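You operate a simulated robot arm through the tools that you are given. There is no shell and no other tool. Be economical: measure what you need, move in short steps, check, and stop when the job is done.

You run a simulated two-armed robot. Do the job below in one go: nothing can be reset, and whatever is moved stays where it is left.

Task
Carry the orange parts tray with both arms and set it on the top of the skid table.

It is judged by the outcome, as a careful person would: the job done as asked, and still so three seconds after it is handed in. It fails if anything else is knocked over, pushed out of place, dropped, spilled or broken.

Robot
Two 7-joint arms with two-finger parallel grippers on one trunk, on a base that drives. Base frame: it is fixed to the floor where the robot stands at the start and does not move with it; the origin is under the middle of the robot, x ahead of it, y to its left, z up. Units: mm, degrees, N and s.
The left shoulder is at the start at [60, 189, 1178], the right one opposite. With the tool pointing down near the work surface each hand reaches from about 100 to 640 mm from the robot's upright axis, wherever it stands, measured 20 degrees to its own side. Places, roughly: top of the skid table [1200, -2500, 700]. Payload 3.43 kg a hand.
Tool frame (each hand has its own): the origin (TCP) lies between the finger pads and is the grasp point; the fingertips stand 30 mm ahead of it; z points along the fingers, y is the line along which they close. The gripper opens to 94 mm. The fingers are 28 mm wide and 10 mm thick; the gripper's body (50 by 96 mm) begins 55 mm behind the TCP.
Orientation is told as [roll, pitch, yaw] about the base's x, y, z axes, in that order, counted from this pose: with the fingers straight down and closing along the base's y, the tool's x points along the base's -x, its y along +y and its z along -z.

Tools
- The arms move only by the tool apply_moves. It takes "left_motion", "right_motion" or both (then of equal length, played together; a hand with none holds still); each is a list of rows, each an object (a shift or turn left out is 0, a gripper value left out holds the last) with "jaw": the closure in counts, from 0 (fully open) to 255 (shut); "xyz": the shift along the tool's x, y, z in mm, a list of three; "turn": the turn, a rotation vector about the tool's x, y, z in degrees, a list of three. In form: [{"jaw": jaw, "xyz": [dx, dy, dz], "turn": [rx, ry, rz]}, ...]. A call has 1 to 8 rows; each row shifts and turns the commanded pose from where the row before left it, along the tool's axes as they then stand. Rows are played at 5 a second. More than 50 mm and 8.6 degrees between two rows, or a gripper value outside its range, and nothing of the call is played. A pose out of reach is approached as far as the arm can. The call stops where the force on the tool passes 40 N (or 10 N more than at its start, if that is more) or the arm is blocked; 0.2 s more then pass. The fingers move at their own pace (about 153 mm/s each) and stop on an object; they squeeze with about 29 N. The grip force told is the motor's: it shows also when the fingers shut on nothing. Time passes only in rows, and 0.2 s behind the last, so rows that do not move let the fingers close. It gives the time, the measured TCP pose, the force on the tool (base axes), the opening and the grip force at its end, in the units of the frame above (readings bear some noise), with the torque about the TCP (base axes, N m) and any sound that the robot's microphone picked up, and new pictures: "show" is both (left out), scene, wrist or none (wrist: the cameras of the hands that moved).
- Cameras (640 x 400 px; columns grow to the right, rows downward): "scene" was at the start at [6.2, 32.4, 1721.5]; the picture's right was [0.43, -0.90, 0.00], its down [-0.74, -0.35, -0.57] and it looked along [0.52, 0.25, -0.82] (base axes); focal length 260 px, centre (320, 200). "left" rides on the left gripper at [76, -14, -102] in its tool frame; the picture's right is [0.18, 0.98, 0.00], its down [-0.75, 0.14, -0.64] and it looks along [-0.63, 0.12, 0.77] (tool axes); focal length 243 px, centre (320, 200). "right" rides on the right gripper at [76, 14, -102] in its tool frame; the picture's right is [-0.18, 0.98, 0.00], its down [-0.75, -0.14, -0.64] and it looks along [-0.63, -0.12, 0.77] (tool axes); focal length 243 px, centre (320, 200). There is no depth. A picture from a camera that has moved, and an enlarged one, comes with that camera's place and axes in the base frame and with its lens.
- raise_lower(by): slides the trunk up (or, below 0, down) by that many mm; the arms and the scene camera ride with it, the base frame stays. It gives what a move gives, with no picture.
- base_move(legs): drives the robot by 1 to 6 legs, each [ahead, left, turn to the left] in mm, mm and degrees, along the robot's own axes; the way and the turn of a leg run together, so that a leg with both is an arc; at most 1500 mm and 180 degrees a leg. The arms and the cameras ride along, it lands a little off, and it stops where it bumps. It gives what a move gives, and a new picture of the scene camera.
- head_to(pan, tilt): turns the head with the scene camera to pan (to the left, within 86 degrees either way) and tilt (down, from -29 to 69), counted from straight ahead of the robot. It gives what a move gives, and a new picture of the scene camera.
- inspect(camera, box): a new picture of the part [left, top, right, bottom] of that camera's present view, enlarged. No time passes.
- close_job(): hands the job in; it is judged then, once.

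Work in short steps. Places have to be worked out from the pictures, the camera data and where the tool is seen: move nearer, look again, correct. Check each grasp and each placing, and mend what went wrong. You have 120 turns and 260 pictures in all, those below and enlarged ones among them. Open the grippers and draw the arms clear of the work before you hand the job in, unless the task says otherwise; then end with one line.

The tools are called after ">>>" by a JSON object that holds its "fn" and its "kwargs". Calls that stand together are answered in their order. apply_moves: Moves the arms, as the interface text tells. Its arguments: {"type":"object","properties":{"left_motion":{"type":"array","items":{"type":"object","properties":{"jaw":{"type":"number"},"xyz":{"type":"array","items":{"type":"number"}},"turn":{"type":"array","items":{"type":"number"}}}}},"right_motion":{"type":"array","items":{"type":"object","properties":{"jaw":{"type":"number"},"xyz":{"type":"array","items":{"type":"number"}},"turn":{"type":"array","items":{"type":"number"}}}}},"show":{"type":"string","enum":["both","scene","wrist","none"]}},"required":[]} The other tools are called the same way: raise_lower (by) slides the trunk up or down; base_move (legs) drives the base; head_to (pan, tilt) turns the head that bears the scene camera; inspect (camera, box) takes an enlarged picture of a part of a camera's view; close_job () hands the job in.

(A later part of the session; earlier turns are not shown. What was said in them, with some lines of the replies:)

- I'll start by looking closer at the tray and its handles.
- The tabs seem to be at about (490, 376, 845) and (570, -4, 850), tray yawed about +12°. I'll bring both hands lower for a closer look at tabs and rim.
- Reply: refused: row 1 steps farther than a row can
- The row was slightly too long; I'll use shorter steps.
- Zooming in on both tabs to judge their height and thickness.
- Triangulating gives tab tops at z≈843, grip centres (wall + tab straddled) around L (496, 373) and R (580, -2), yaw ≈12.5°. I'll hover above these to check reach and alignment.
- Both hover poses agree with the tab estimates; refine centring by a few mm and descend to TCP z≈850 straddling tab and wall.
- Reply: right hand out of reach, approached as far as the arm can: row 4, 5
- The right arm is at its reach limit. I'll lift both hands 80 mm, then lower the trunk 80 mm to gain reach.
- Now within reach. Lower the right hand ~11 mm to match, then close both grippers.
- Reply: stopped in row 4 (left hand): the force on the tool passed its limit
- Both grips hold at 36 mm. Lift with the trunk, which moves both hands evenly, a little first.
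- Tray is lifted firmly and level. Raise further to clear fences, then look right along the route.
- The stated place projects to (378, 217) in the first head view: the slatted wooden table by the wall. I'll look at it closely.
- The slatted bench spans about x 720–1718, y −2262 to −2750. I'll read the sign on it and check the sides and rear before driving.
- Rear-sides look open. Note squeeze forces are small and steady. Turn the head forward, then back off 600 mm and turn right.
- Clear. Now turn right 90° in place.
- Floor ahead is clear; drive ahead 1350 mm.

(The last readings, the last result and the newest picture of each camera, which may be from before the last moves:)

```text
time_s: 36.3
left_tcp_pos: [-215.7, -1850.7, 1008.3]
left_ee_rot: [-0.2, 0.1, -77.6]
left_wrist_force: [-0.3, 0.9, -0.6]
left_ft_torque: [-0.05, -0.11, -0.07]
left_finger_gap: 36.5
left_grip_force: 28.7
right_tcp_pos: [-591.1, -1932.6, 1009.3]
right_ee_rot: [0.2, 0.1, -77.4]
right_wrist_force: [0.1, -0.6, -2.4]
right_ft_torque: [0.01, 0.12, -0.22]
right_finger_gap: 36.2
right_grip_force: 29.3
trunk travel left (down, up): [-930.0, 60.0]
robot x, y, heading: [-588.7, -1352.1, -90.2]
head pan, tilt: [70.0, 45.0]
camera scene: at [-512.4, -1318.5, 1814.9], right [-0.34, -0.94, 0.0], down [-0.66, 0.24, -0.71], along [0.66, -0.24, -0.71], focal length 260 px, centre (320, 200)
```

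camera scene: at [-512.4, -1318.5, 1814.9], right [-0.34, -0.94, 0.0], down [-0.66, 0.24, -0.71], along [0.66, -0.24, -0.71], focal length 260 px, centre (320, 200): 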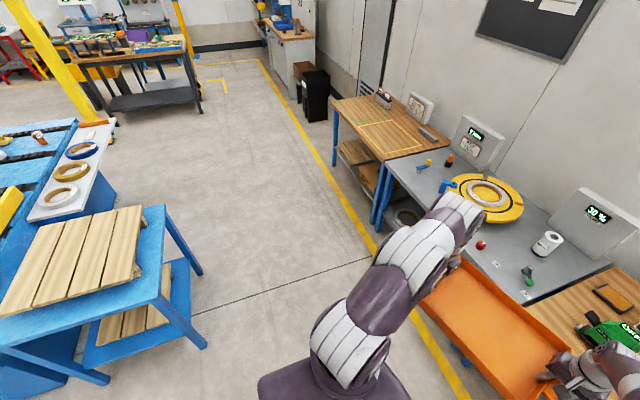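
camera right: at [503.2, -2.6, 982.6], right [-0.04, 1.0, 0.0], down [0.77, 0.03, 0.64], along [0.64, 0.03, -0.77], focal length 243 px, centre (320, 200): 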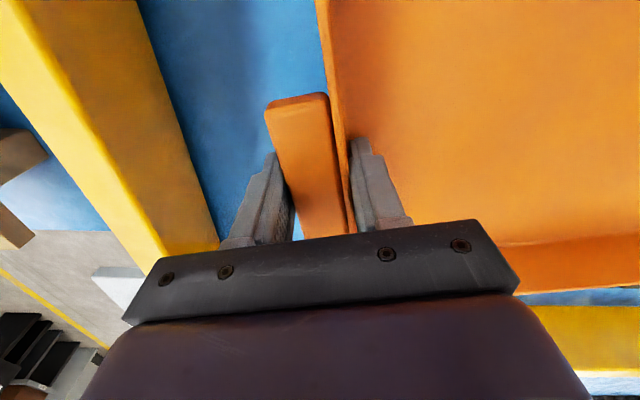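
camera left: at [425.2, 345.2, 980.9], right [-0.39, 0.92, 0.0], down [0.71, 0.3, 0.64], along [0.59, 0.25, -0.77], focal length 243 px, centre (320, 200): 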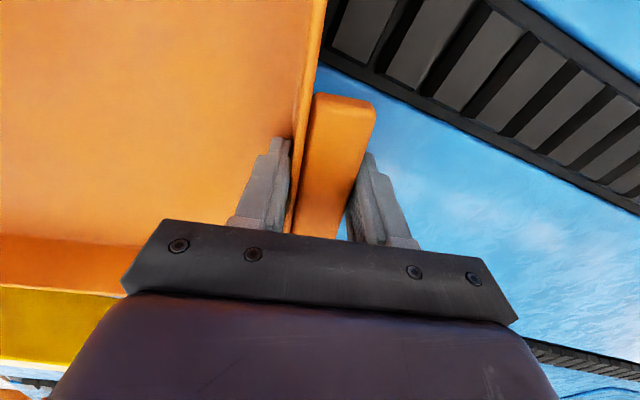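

Strafing lane is clear of the side table (its feet at y≈−815). Strafe left 1500 mm.

>>> {"fn": "base_move", "kwargs": {"legs": [[0, 1500, 0]]}}

>>> {"fn": "head_to", "kwargs": {"pan": 0, "tilt": 40}}

```text
time_s: 43.7
left_tcp_pos: [1260.2, -1851.8, 1008.2]
left_ee_rot: [0.0, 0.1, -77.5]
left_wrist_force: [-0.7, -0.1, -1.8]
left_ft_torque: [0.01, -0.1, -0.05]
left_finger_gap: 36.4
left_grip_force: 29.0
right_tcp_pos: [884.4, -1933.7, 1009.9]
right_ee_rot: [0.2, 0.0, -77.3]
right_wrist_force: [0.0, -0.8, -3.0]
right_ft_torque: [-0.06, 0.12, -0.22]
right_finger_gap: 36.4
right_grip_force: 29.1
trunk travel left (down, up): [-930.0, 60.0]
robot x, y, heading: [882.6, -1356.8, -90.0]
head pan, tilt: [70.0, 45.0]
camera scene: at [962.7, -1320.6, 1815.0], right [-0.34, -0.94, 0.0], down [-0.66, 0.24, -0.71], along [0.66, -0.24, -0.71], focal length 260 px, centre (320, 200)
```

scene: 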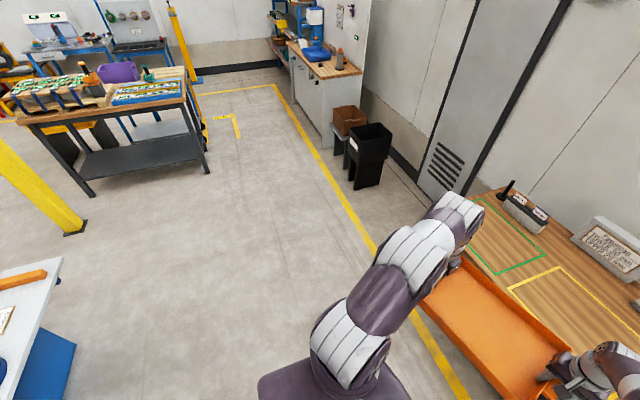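

```text
time_s: 45.1
left_tcp_pos: [1260.7, -1852.2, 1007.7]
left_ee_rot: [-0.2, 0.1, -77.6]
left_wrist_force: [0.0, 1.2, -0.9]
left_ft_torque: [-0.03, -0.02, -0.07]
left_finger_gap: 36.4
left_grip_force: 28.9
right_tcp_pos: [885.6, -1933.5, 1008.8]
right_ee_rot: [0.2, 0.1, -77.1]
right_wrist_force: [1.1, -1.1, -2.2]
right_ft_torque: [0.0, 0.15, -0.2]
right_finger_gap: 36.4
right_grip_force: 28.9
trunk travel left (down, up): [-930.0, 60.0]
robot x, y, heading: [888.4, -1355.7, -89.9]
head pan, tilt: [0.0, 40.0]
camera scene: at [886.9, -1377.8, 1822.2], right [-1.0, 0.0, 0.0], down [0.0, 0.64, -0.77], along [0.0, -0.77, -0.64], focal length 260 px, centre (320, 200)
```

scene: 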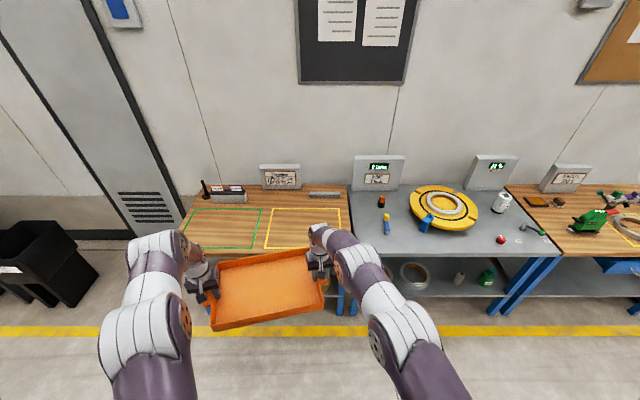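

At the bench. Zoom to measure its edge, outlines and what's on it.

>>> {"fn": "inspect", "kwargs": {"camera": "scene", "box": [170, 150, 390, 290]}}

```text
2.86 times, centred on (280, 220) of scene
camera zoom: at [886.9, -1377.8, 1822.2], right [-1.0, 0.0, 0.0], down [0.0, 0.64, -0.77], along [0.0, -0.77, -0.64], focal length 744 px, centre (434, 143)
```

zoom: 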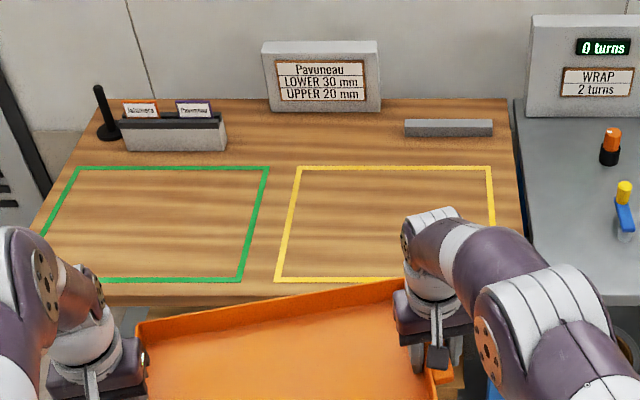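

Yellow zone is about x 760–1195, y −2314 to −2639, free for the tray. Check my own base's front clearance by looking straight down.

>>> {"fn": "head_to", "kwargs": {"pan": -30, "tilt": 69}}

>>> {"fn": "head_to", "kwargs": {"pan": 0, "tilt": 69}}

```text
time_s: 46.0
left_tcp_pos: [1260.7, -1852.3, 1008.2]
left_ee_rot: [-0.2, 0.2, -77.5]
left_wrist_force: [-0.2, 0.6, -1.7]
left_ft_torque: [0.1, -0.09, -0.06]
left_finger_gap: 36.3
left_grip_force: 28.8
right_tcp_pos: [884.9, -1934.5, 1008.4]
right_ee_rot: [0.2, 0.0, -77.3]
right_wrist_force: [-0.2, -0.4, -1.2]
right_ft_torque: [-0.13, 0.11, -0.21]
right_finger_gap: 36.2
right_grip_force: 29.2
trunk travel left (down, up): [-930.0, 60.0]
robot x, y, heading: [887.6, -1352.8, -90.0]
head pan, tilt: [-30.0, 68.8]
camera scene: at [858.8, -1341.2, 1786.1], right [-0.87, 0.5, 0.0], down [0.47, 0.81, -0.36], along [-0.18, -0.31, -0.93], focal length 260 px, centre (320, 200)
```

scene: 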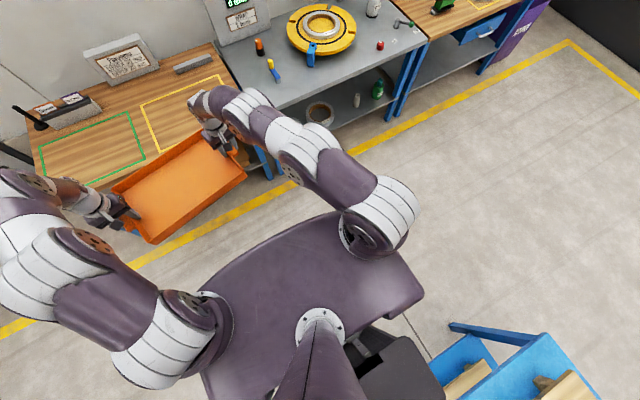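

```text
time_s: 47.0
left_tcp_pos: [1259.7, -1852.2, 1008.4]
left_ee_rot: [-0.3, 0.2, -77.5]
left_wrist_force: [0.0, 1.4, -2.2]
left_ft_torque: [0.06, -0.04, -0.07]
left_finger_gap: 36.4
left_grip_force: 28.9
right_tcp_pos: [885.0, -1933.7, 1009.9]
right_ee_rot: [0.2, 0.0, -77.4]
right_wrist_force: [-0.6, -0.8, -2.0]
right_ft_torque: [-0.1, 0.09, -0.23]
right_finger_gap: 36.4
right_grip_force: 29.3
trunk travel left (down, up): [-930.0, 60.0]
robot x, y, heading: [889.3, -1354.1, -90.3]
head pan, tilt: [0.0, 68.8]
camera scene: at [886.6, -1348.6, 1786.1], right [-1.0, 0.0, 0.0], down [0.0, 0.93, -0.36], along [0.0, -0.36, -0.93], focal length 260 px, centre (320, 200)
```

scene: 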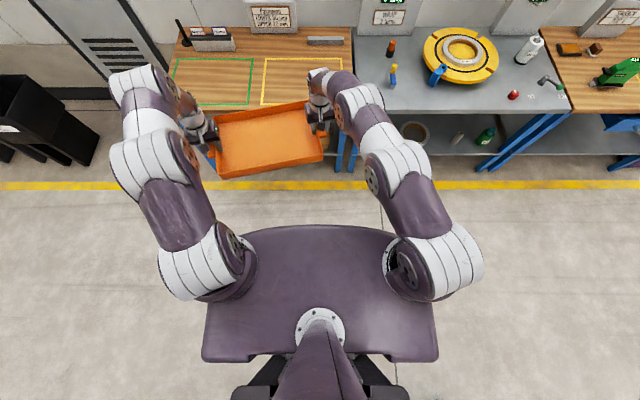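

My footprint stays back if I stop ~390 mm short of the bench edge. Turn 12.5° further right so the tray squares with the bench, then advance most of the way with the tray still high.

>>> {"fn": "head_to", "kwargs": {"pan": 12, "tilt": 50}}

>>> {"fn": "base_move", "kwargs": {"legs": [[0, 0, -12.5], [350, 136, 0]]}}

```text
time_s: 47.8
left_tcp_pos: [1260.6, -1852.0, 1008.4]
left_ee_rot: [-0.3, 0.1, -77.6]
left_wrist_force: [-0.2, -0.6, -2.2]
left_ft_torque: [0.1, -0.11, -0.07]
left_finger_gap: 36.4
left_grip_force: 29.3
right_tcp_pos: [885.5, -1933.5, 1008.8]
right_ee_rot: [0.2, 0.0, -77.5]
right_wrist_force: [0.7, -0.2, -1.3]
right_ft_torque: [-0.08, 0.13, -0.23]
right_finger_gap: 36.3
right_grip_force: 28.9
trunk travel left (down, up): [-930.0, 60.0]
robot x, y, heading: [884.9, -1357.0, -89.9]
head pan, tilt: [12.0, 50.0]
camera scene: at [902.7, -1368.0, 1808.0], right [-0.98, -0.21, 0.0], down [-0.16, 0.75, -0.64], along [0.13, -0.63, -0.77], focal length 260 px, centre (320, 200)
```

scene: 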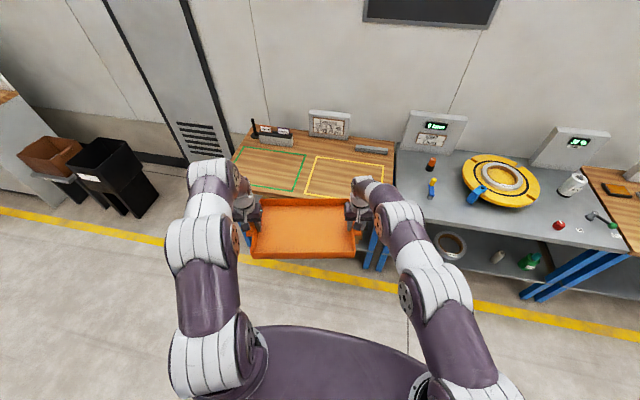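

```text
time_s: 50.9
left_tcp_pos: [1207.0, -2283.8, 1008.5]
left_ee_rot: [-0.1, 0.1, -89.6]
left_wrist_force: [-0.2, 1.6, -1.3]
left_ft_torque: [-0.02, -0.03, -0.05]
left_finger_gap: 36.4
left_grip_force: 28.7
right_tcp_pos: [823.4, -2286.7, 1009.6]
right_ee_rot: [0.3, -0.1, -89.2]
right_wrist_force: [0.2, -1.1, -1.4]
right_ft_torque: [0.04, 0.13, -0.19]
right_finger_gap: 36.4
right_grip_force: 29.1
trunk travel left (down, up): [-930.0, 60.0]
robot x, y, heading: [946.3, -1719.1, -102.1]
head pan, tilt: [12.0, 50.0]
camera scene: at [958.1, -1735.1, 1808.1], right [-1.0, 0.0, 0.0], down [0.0, 0.77, -0.64], along [0.0, -0.64, -0.77], focal length 260 px, centre (320, 200)
```

scene: 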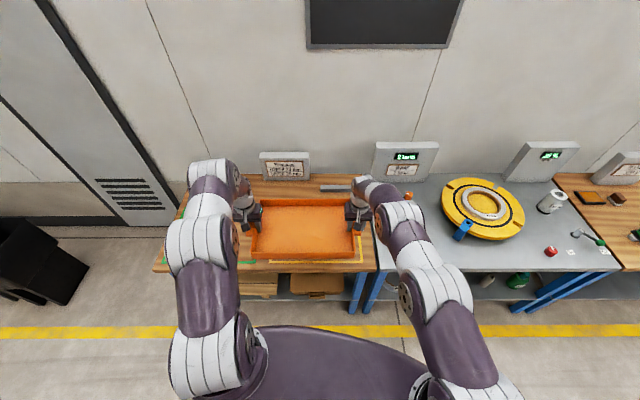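

Squared now; tray centre ≈(1015, −2285). Zoom for the bench edge and check the wrist views before the final advance.

>>> {"fn": "inspect", "kwargs": {"camera": "scene", "box": [150, 140, 410, 310]}}

>>> {"fn": "apply_moves", "kwargs": {"left_motion": [{}], "right_motion": [{}], "show": "wrist"}}

```text
2.35 times, centred on (280, 225) of scene
camera zoom: at [958.1, -1735.1, 1808.1], right [-1.0, 0.0, 0.0], down [0.0, 0.77, -0.64], along [0.0, -0.64, -0.77], focal length 613 px, centre (414, 141)
```

zoom: 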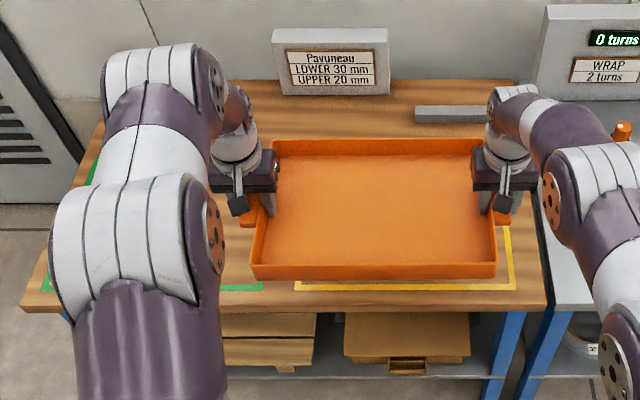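

```text
time_s: 51.3
left_tcp_pos: [1206.8, -2285.8, 1008.3]
left_ee_rot: [-0.2, 0.1, -89.5]
left_wrist_force: [-1.0, 0.8, -2.4]
left_ft_torque: [-0.18, -0.11, 0.08]
left_finger_gap: 36.6
left_grip_force: 28.8
right_tcp_pos: [822.5, -2286.8, 1008.7]
right_ee_rot: [0.2, 0.0, -89.4]
right_wrist_force: [-0.5, -0.7, -1.9]
right_ft_torque: [0.15, 0.15, -0.19]
right_finger_gap: 36.3
right_grip_force: 29.0
trunk travel left (down, up): [-930.0, 60.0]
robot x, y, heading: [943.7, -1716.3, -102.3]
head pan, tilt: [12.0, 50.0]
camera right: at [835.4, -2209.6, 1112.5], right [0.98, -0.17, 0.0], down [-0.14, -0.76, 0.64], along [-0.11, -0.63, -0.77], focal length 243 px, centre (320, 200)
camera left: at [1190.7, -2207.7, 1110.9], right [0.98, 0.19, 0.0], down [0.15, -0.75, 0.64], along [0.12, -0.63, -0.77], focal length 243 px, centre (320, 200)
```

right: 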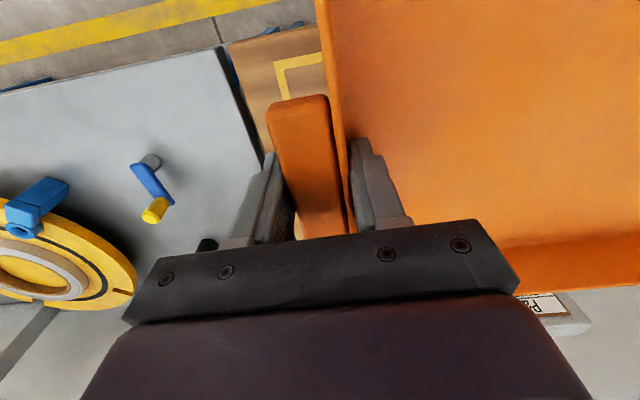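
left: 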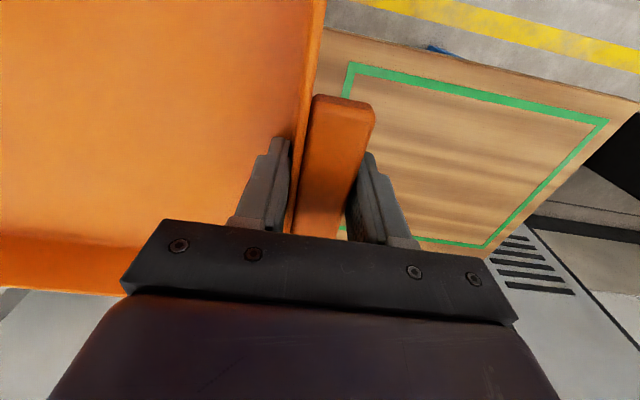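

Wrist views put the bench's near edge at y≈−2238 and yellow zone x 761–1190, front line −2272. Advance 135 mm so the tray centre lands near (976, −2416).

>>> {"fn": "base_move", "kwargs": {"legs": [[135, -10.7, -0.4]]}}

>>> {"fn": "apply_moves", "kwargs": {"left_motion": [{}], "right_motion": [{}], "show": "wrist"}}

```text
time_s: 52.6
left_tcp_pos: [1164.6, -2417.3, 1008.5]
left_ee_rot: [-0.2, 0.0, -90.1]
left_wrist_force: [0.4, 0.3, -2.0]
left_ft_torque: [0.01, -0.1, -0.04]
left_finger_gap: 36.5
left_grip_force: 29.0
right_tcp_pos: [779.7, -2415.5, 1011.3]
right_ee_rot: [0.2, -0.1, -89.8]
right_wrist_force: [-0.2, -0.3, -2.1]
right_ft_torque: [-0.03, 0.12, -0.18]
right_finger_gap: 36.5
right_grip_force: 29.2
trunk travel left (down, up): [-930.0, 60.0]
robot x, y, heading: [907.2, -1851.0, -102.8]
head pan, tilt: [12.0, 50.0]
camera scene: at [919.3, -1866.1, 1808.1], right [-1.0, 0.01, 0.0], down [0.01, 0.77, -0.64], along [-0.01, -0.64, -0.77], focal length 260 px, centre (320, 200)
```

scene: 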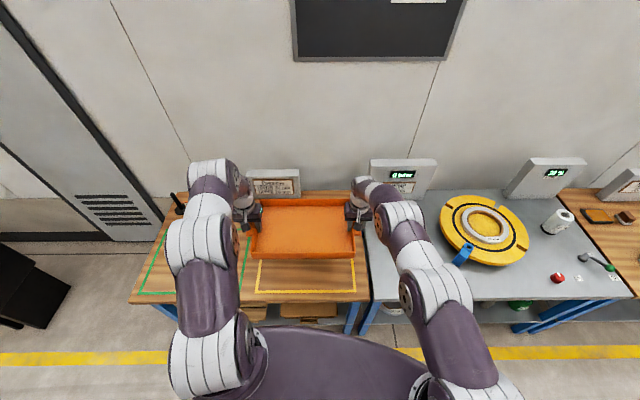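

```text
time_s: 53.0
left_tcp_pos: [1163.9, -2417.7, 1008.1]
left_ee_rot: [-0.2, 0.1, -90.0]
left_wrist_force: [-0.4, 0.4, -2.0]
left_ft_torque: [-0.24, -0.04, 0.04]
left_finger_gap: 36.5
left_grip_force: 29.1
right_tcp_pos: [780.1, -2416.8, 1008.7]
right_ee_rot: [0.2, 0.1, -89.8]
right_wrist_force: [1.0, -0.1, -2.7]
right_ft_torque: [0.16, 0.15, -0.26]
right_finger_gap: 36.3
right_grip_force: 28.8
trunk travel left (down, up): [-930.0, 60.0]
robot x, y, heading: [907.1, -1851.6, -102.6]
head pan, tilt: [12.0, 50.0]
camera right: at [792.3, -2340.9, 1112.6], right [0.98, -0.18, 0.0], down [-0.14, -0.75, 0.64], along [-0.11, -0.63, -0.77], focal length 243 px, centre (320, 200)
camera left: at [1147.6, -2341.6, 1110.8], right [0.98, 0.18, 0.0], down [0.14, -0.76, 0.64], along [0.12, -0.63, -0.77], focal length 243 px, centre (320, 200)
```

right: 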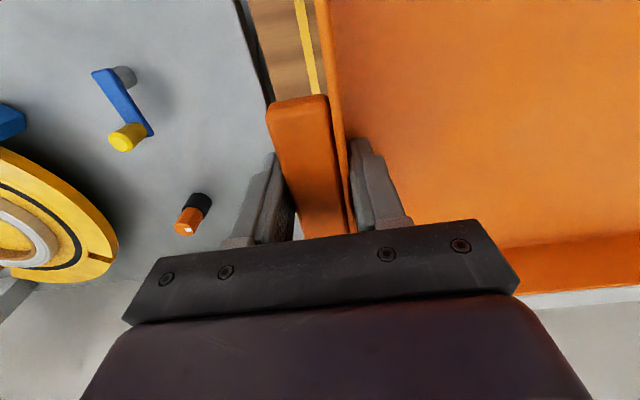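
left: 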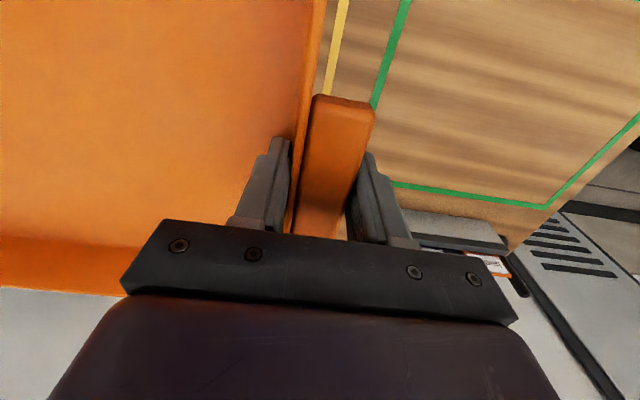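

Aligned over the yellow zone. Lower the trunk 200 mm, then check height.

>>> {"fn": "raise_lower", "kwargs": {"by": -200}}

>>> {"fn": "apply_moves", "kwargs": {"left_motion": [{}], "right_motion": [{}]}}

```text
time_s: 55.2
left_tcp_pos: [1163.7, -2418.5, 808.7]
left_ee_rot: [-0.2, 0.1, -90.0]
left_wrist_force: [-0.8, 0.6, -2.7]
left_ft_torque: [0.06, -0.1, -0.05]
left_finger_gap: 36.4
left_grip_force: 29.6
right_tcp_pos: [779.6, -2419.0, 808.5]
right_ee_rot: [0.1, -0.1, -89.8]
right_wrist_force: [0.4, -1.0, -2.4]
right_ft_torque: [-0.06, 0.14, -0.2]
right_finger_gap: 36.4
right_grip_force: 28.8
trunk travel left (down, up): [-730.0, 260.0]
robot x, y, heading: [905.6, -1853.9, -102.8]
head pan, tilt: [12.0, 50.0]
```

```text
time_s: 55.6
left_tcp_pos: [1163.6, -2419.3, 808.0]
left_ee_rot: [-0.2, 0.2, -90.0]
left_wrist_force: [-0.4, 0.5, -1.5]
left_ft_torque: [0.1, -0.04, -0.03]
left_finger_gap: 36.3
left_grip_force: 28.7
right_tcp_pos: [778.8, -2417.1, 810.1]
right_ee_rot: [0.2, -0.1, -89.8]
right_wrist_force: [0.0, -0.6, -1.6]
right_ft_torque: [-0.09, 0.1, -0.26]
right_finger_gap: 36.7
right_grip_force: 28.7
trunk travel left (down, up): [-730.0, 260.0]
robot x, y, heading: [904.5, -1850.5, -102.5]
head pan, tilt: [12.0, 50.0]
camera scene: at [918.5, -1868.9, 1608.0], right [-1.0, 0.01, 0.0], down [0.01, 0.77, -0.64], along [-0.01, -0.64, -0.77], focal length 260 px, centre (320, 200)
camera right: at [792.0, -2341.7, 912.3], right [0.98, -0.18, 0.0], down [-0.14, -0.75, 0.64], along [-0.11, -0.63, -0.77], focal length 243 px, centre (320, 200)
camera left: at [1147.3, -2342.3, 910.6], right [0.98, 0.18, 0.0], down [0.14, -0.76, 0.64], along [0.12, -0.63, -0.77], focal length 243 px, centre (320, 200)
```

scene: 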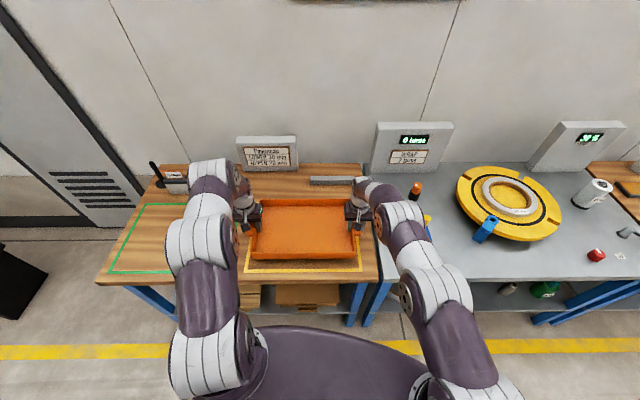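
right: 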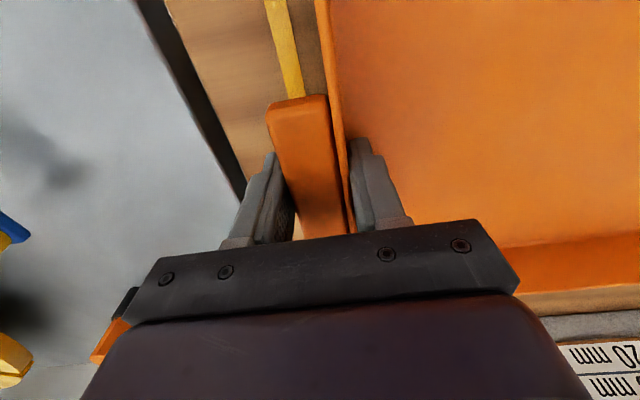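
left: 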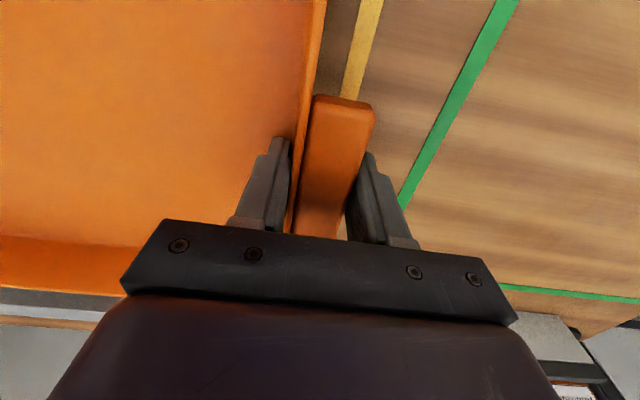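

Tray is centred inside the yellow frame. Continue down 40 mm, then small steps until contact.

>>> {"fn": "raise_lower", "kwargs": {"by": -40}}

>>> {"fn": "raise_lower", "kwargs": {"by": -10}}

>>> {"fn": "apply_moves", "kwargs": {"left_motion": [{}], "right_motion": [{}]}}

```text
time_s: 56.2
left_tcp_pos: [1162.8, -2420.5, 786.4]
left_ee_rot: [-0.1, -0.2, -90.0]
left_wrist_force: [-3.0, 5.3, 11.4]
left_ft_torque: [-0.76, 0.12, 0.0]
left_finger_gap: 36.3
left_grip_force: 29.2
right_tcp_pos: [779.1, -2420.3, 788.2]
right_ee_rot: [0.2, -0.6, -89.9]
right_wrist_force: [1.9, 0.5, -0.6]
right_ft_torque: [-0.41, 0.03, -0.37]
right_finger_gap: 36.5
right_grip_force: 28.7
trunk travel left (down, up): [-704.0, 286.0]
robot x, y, heading: [902.6, -1852.4, -102.5]
head pan, tilt: [12.0, 50.0]
stopped: the force on the tool passed its limit (the readings are from after the stop); the commanded pose is now the measured one
```

```text
time_s: 56.6
left_tcp_pos: [1164.3, -2424.0, 786.4]
left_ee_rot: [0.0, -0.9, -90.1]
left_wrist_force: [-2.1, 6.0, 19.7]
left_ft_torque: [0.17, 0.81, -0.11]
left_finger_gap: 36.5
left_grip_force: 28.6
right_tcp_pos: [778.8, -2423.5, 787.3]
right_ee_rot: [0.4, -1.3, -89.9]
right_wrist_force: [0.1, 3.6, 7.8]
right_ft_torque: [-0.58, 0.16, -0.33]
right_finger_gap: 36.4
right_grip_force: 28.7
trunk travel left (down, up): [-698.0, 292.0]
robot x, y, heading: [906.6, -1850.1, -102.4]
head pan, tilt: [12.0, 50.0]
stopped: the force on the tool passed its limit (the readings are from after the stop); the commanded pose is now the measured one
```

```text
time_s: 57.0
left_tcp_pos: [1163.8, -2423.6, 786.8]
left_ee_rot: [0.1, -1.0, -90.1]
left_wrist_force: [-1.2, 0.9, 26.2]
left_ft_torque: [1.26, 0.8, -0.13]
left_finger_gap: 36.3
left_grip_force: 29.5
right_tcp_pos: [779.0, -2423.2, 787.8]
right_ee_rot: [0.4, -1.3, -89.8]
right_wrist_force: [1.8, -3.9, 9.7]
right_ft_torque: [0.28, 0.28, -0.31]
right_finger_gap: 36.4
right_grip_force: 29.2
trunk travel left (down, up): [-698.0, 292.0]
robot x, y, heading: [907.5, -1853.4, -102.7]
head pan, tilt: [12.0, 50.0]
camera scene: at [917.4, -1864.2, 1576.4], right [-1.0, 0.01, 0.0], down [0.01, 0.76, -0.64], along [-0.01, -0.64, -0.76], focal length 260 px, centre (320, 200)
camera right: at [792.5, -2344.1, 888.7], right [0.98, -0.18, 0.01], down [-0.14, -0.74, 0.66], along [-0.11, -0.65, -0.75], focal length 243 px, centre (320, 200)
camera left: at [1147.8, -2345.6, 888.1], right [0.98, 0.18, 0.0], down [0.14, -0.74, 0.65], along [0.12, -0.64, -0.76], focal length 243 px, centre (320, 200)
```

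scene: 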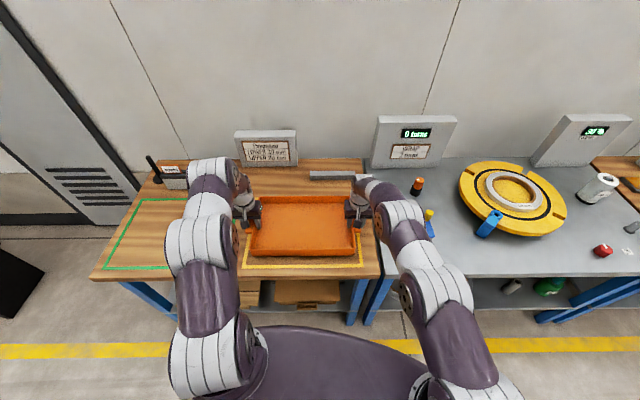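
right: 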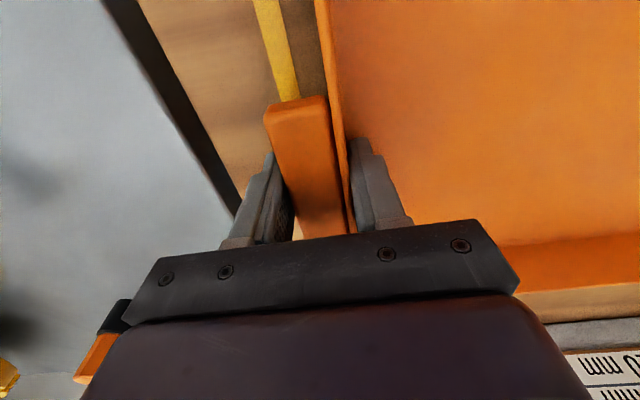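
left: 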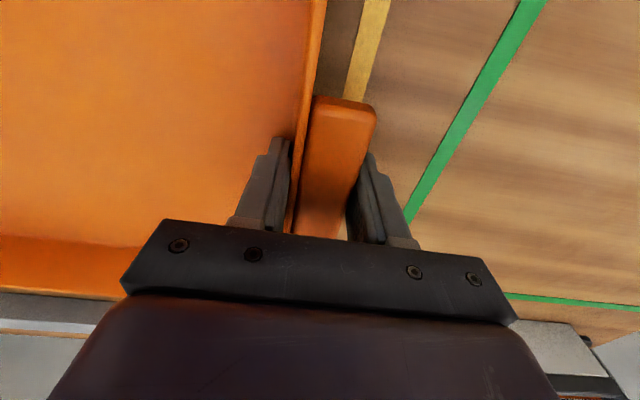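

Contact at TCP z≈787 (triangulation puts the bench top at ≈745, so the tray is down). Relieve the pressing force slightly before release.

>>> {"fn": "raise_lower", "kwargs": {"by": 2}}

>>> {"fn": "inspect", "kwargs": {"camera": "scene", "box": [210, 170, 400, 290]}}

```text
time_s: 57.5
left_tcp_pos: [1164.7, -2422.6, 787.2]
left_ee_rot: [-0.1, -0.8, -90.0]
left_wrist_force: [-1.5, -0.1, 18.2]
left_ft_torque: [-0.73, 0.36, -0.12]
left_finger_gap: 36.3
left_grip_force: 28.9
right_tcp_pos: [779.4, -2423.1, 786.6]
right_ee_rot: [0.4, -1.0, -89.8]
right_wrist_force: [3.3, -3.6, 1.7]
right_ft_torque: [-0.87, 0.18, -0.16]
right_finger_gap: 36.2
right_grip_force: 29.1
trunk travel left (down, up): [-700.0, 290.0]
robot x, y, heading: [902.4, -1851.7, -102.6]
head pan, tilt: [12.0, 50.0]
```

```text
3.33 times, centred on (305, 230) of scene
camera zoom: at [917.7, -1865.7, 1578.0], right [-1.0, 0.01, 0.0], down [0.01, 0.76, -0.64], along [-0.01, -0.64, -0.76], focal length 868 px, centre (370, 100)
```

zoom: 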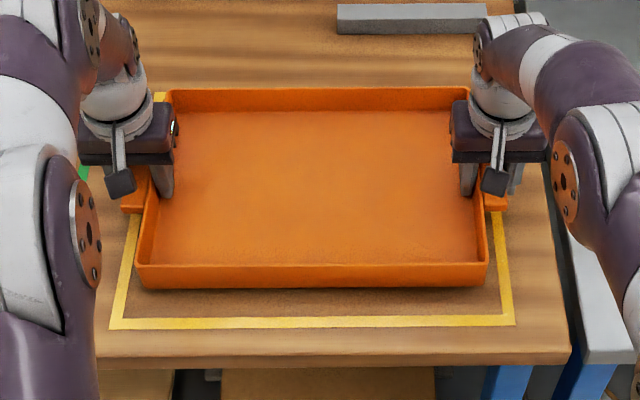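

Tray sits flat with small shadow. Ease 2 mm more and check.

>>> {"fn": "raise_lower", "kwargs": {"by": 2}}

```text
time_s: 58.1
left_tcp_pos: [1163.3, -2423.6, 787.1]
left_ee_rot: [0.0, -0.5, -90.0]
left_wrist_force: [-1.7, -1.4, 7.2]
left_ft_torque: [-0.88, 0.17, 0.02]
left_finger_gap: 36.3
left_grip_force: 29.3
right_tcp_pos: [779.6, -2423.2, 787.8]
right_ee_rot: [0.3, -0.8, -89.7]
right_wrist_force: [2.5, -0.9, -2.9]
right_ft_torque: [-0.17, 0.18, -0.11]
right_finger_gap: 36.1
right_grip_force: 29.2
trunk travel left (down, up): [-702.0, 288.0]
robot x, y, heading: [904.2, -1848.4, -102.6]
head pan, tilt: [12.0, 50.0]
```

Forces are near zero. Open both grippers gradually.

>>> {"fn": "apply_moves", "kwargs": {"left_motion": [{"jaw": 130}, {"jaw": 100}, {"jaw": 60}, {"jaw": 40}, {}], "right_motion": [{"jaw": 130}, {"jaw": 100}, {"jaw": 60}, {"jaw": 40}, {}]}}

```text
time_s: 59.3
left_tcp_pos: [1164.2, -2424.8, 788.3]
left_ee_rot: [0.0, -0.5, -90.1]
left_wrist_force: [0.2, -0.9, -0.2]
left_ft_torque: [0.0, 0.02, 0.0]
left_finger_gap: 79.3
left_grip_force: 0.1
right_tcp_pos: [780.1, -2424.2, 787.9]
right_ee_rot: [0.5, -1.0, -89.7]
right_wrist_force: [0.5, -0.2, 1.0]
right_ft_torque: [0.02, 0.04, -0.01]
right_finger_gap: 79.2
right_grip_force: 0.2
trunk travel left (down, up): [-702.0, 288.0]
robot x, y, heading: [907.4, -1853.8, -102.5]
head pan, tilt: [12.0, 50.0]
camera scene: at [918.4, -1868.4, 1580.1], right [-1.0, 0.01, 0.0], down [0.01, 0.77, -0.64], along [-0.01, -0.64, -0.77], focal length 260 px, centre (320, 200)
camera right: at [792.8, -2345.6, 890.3], right [0.98, -0.18, 0.01], down [-0.14, -0.74, 0.65], along [-0.11, -0.64, -0.76], focal length 243 px, centre (320, 200)
camera left: at [1148.1, -2346.8, 889.2], right [0.98, 0.18, 0.0], down [0.14, -0.75, 0.65], along [0.12, -0.64, -0.76], focal length 243 px, centre (320, 200)
```

scene: 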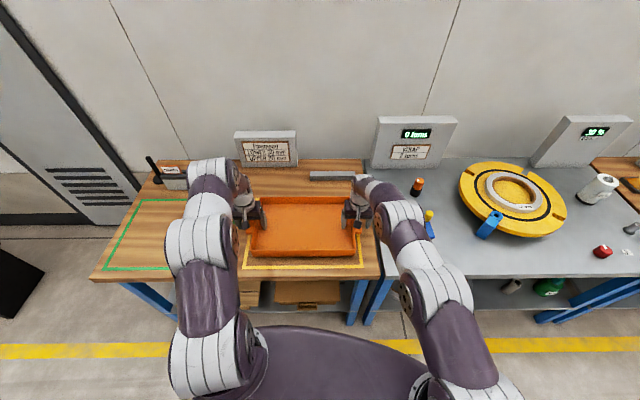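
right: 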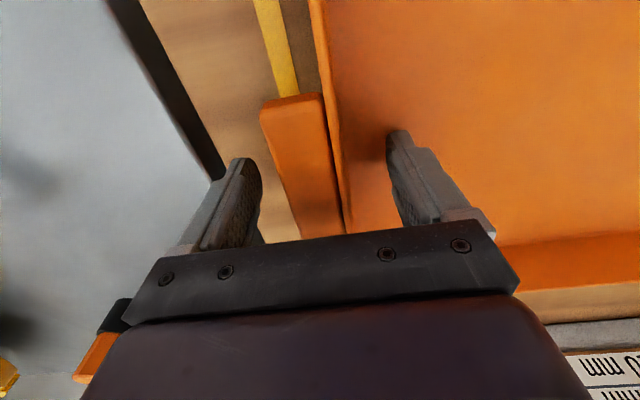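
left: 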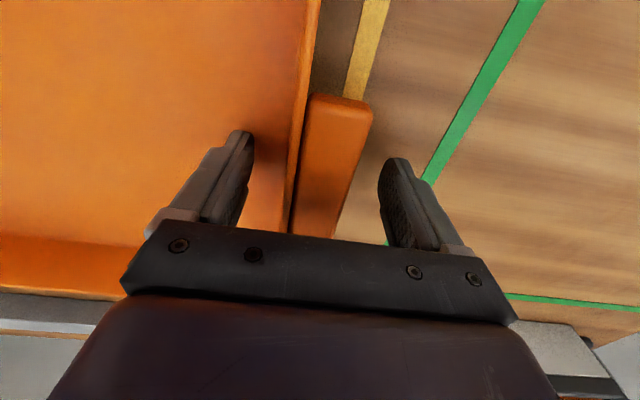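

Released cleanly, tray unmoved. Lift the trunk straight up to clear, then back off.

>>> {"fn": "raise_lower", "kwargs": {"by": 200}}

>>> {"fn": "base_move", "kwargs": {"legs": [[-350, 0, 0]]}}

>>> {"fn": "inspect", "kwargs": {"camera": "scene", "box": [170, 110, 410, 270]}}

```text
time_s: 61.4
left_tcp_pos: [1164.5, -2424.5, 986.9]
left_ee_rot: [0.0, -0.5, -90.1]
left_wrist_force: [0.5, 0.1, -0.4]
left_ft_torque: [0.0, -0.01, 0.02]
left_finger_gap: 79.2
left_grip_force: 0.0
right_tcp_pos: [780.6, -2423.4, 986.7]
right_ee_rot: [0.5, -1.0, -89.7]
right_wrist_force: [-0.3, -0.3, 0.4]
right_ft_torque: [0.0, -0.01, 0.01]
right_finger_gap: 79.1
right_grip_force: 0.0
trunk travel left (down, up): [-902.0, 88.0]
robot x, y, heading: [907.3, -1851.3, -102.4]
head pan, tilt: [12.0, 50.0]
```

```text
time_s: 63.7
left_tcp_pos: [1242.9, -2078.7, 987.1]
left_ee_rot: [0.0, -0.5, -89.8]
left_wrist_force: [-0.2, 0.1, -0.5]
left_ft_torque: [-0.01, 0.02, -0.02]
left_finger_gap: 79.4
left_grip_force: 0.1
right_tcp_pos: [858.4, -2079.3, 987.9]
right_ee_rot: [0.4, -1.0, -89.6]
right_wrist_force: [0.8, 0.4, 0.1]
right_ft_torque: [0.03, 0.01, -0.02]
right_finger_gap: 79.3
right_grip_force: 0.1
trunk travel left (down, up): [-902.0, 88.0]
robot x, y, heading: [982.4, -1501.9, -102.5]
head pan, tilt: [12.0, 50.0]
camera scene: at [994.5, -1524.0, 1780.0], right [-1.0, 0.01, 0.0], down [0.0, 0.77, -0.64], along [0.0, -0.64, -0.77], focal length 260 px, centre (320, 200)
```

scene: 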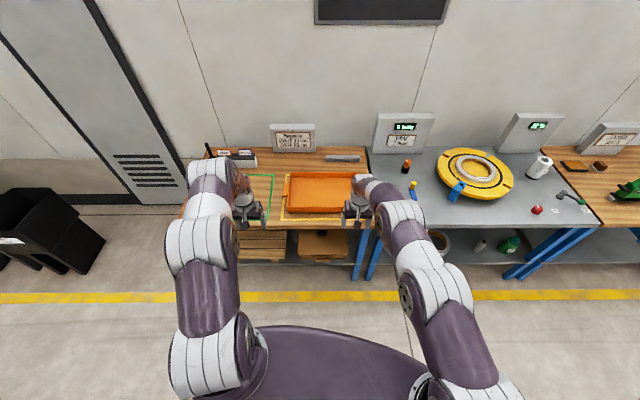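

```text
2.50 times, centred on (290, 190) of scene
camera zoom: at [994.5, -1524.0, 1780.0], right [-1.0, 0.01, 0.0], down [0.0, 0.77, -0.64], along [0.0, -0.64, -0.77], focal length 651 px, centre (395, 225)
```

zoom: 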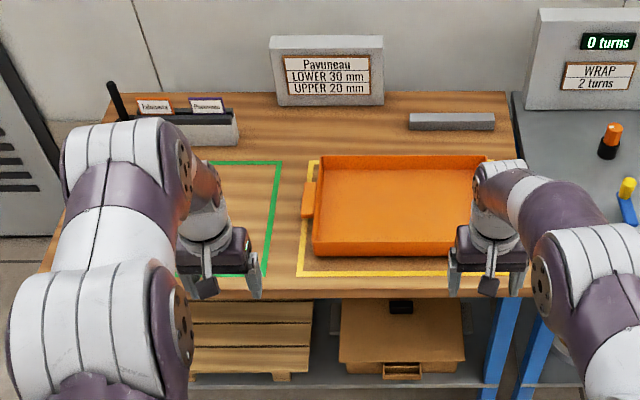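

The tray rests flat on the skid table's top, everything else is undisturbed, and the arms are clear with the grippers open. I'm handing in.

>>> {"fn": "close_job", "kwargs": {}}

```text
The job is handed in.
```

The orange parts tray was carried with both arms and set flat on the skid table's top; the grippers are open, the arms are clear, and I saw nothing else disturbed.
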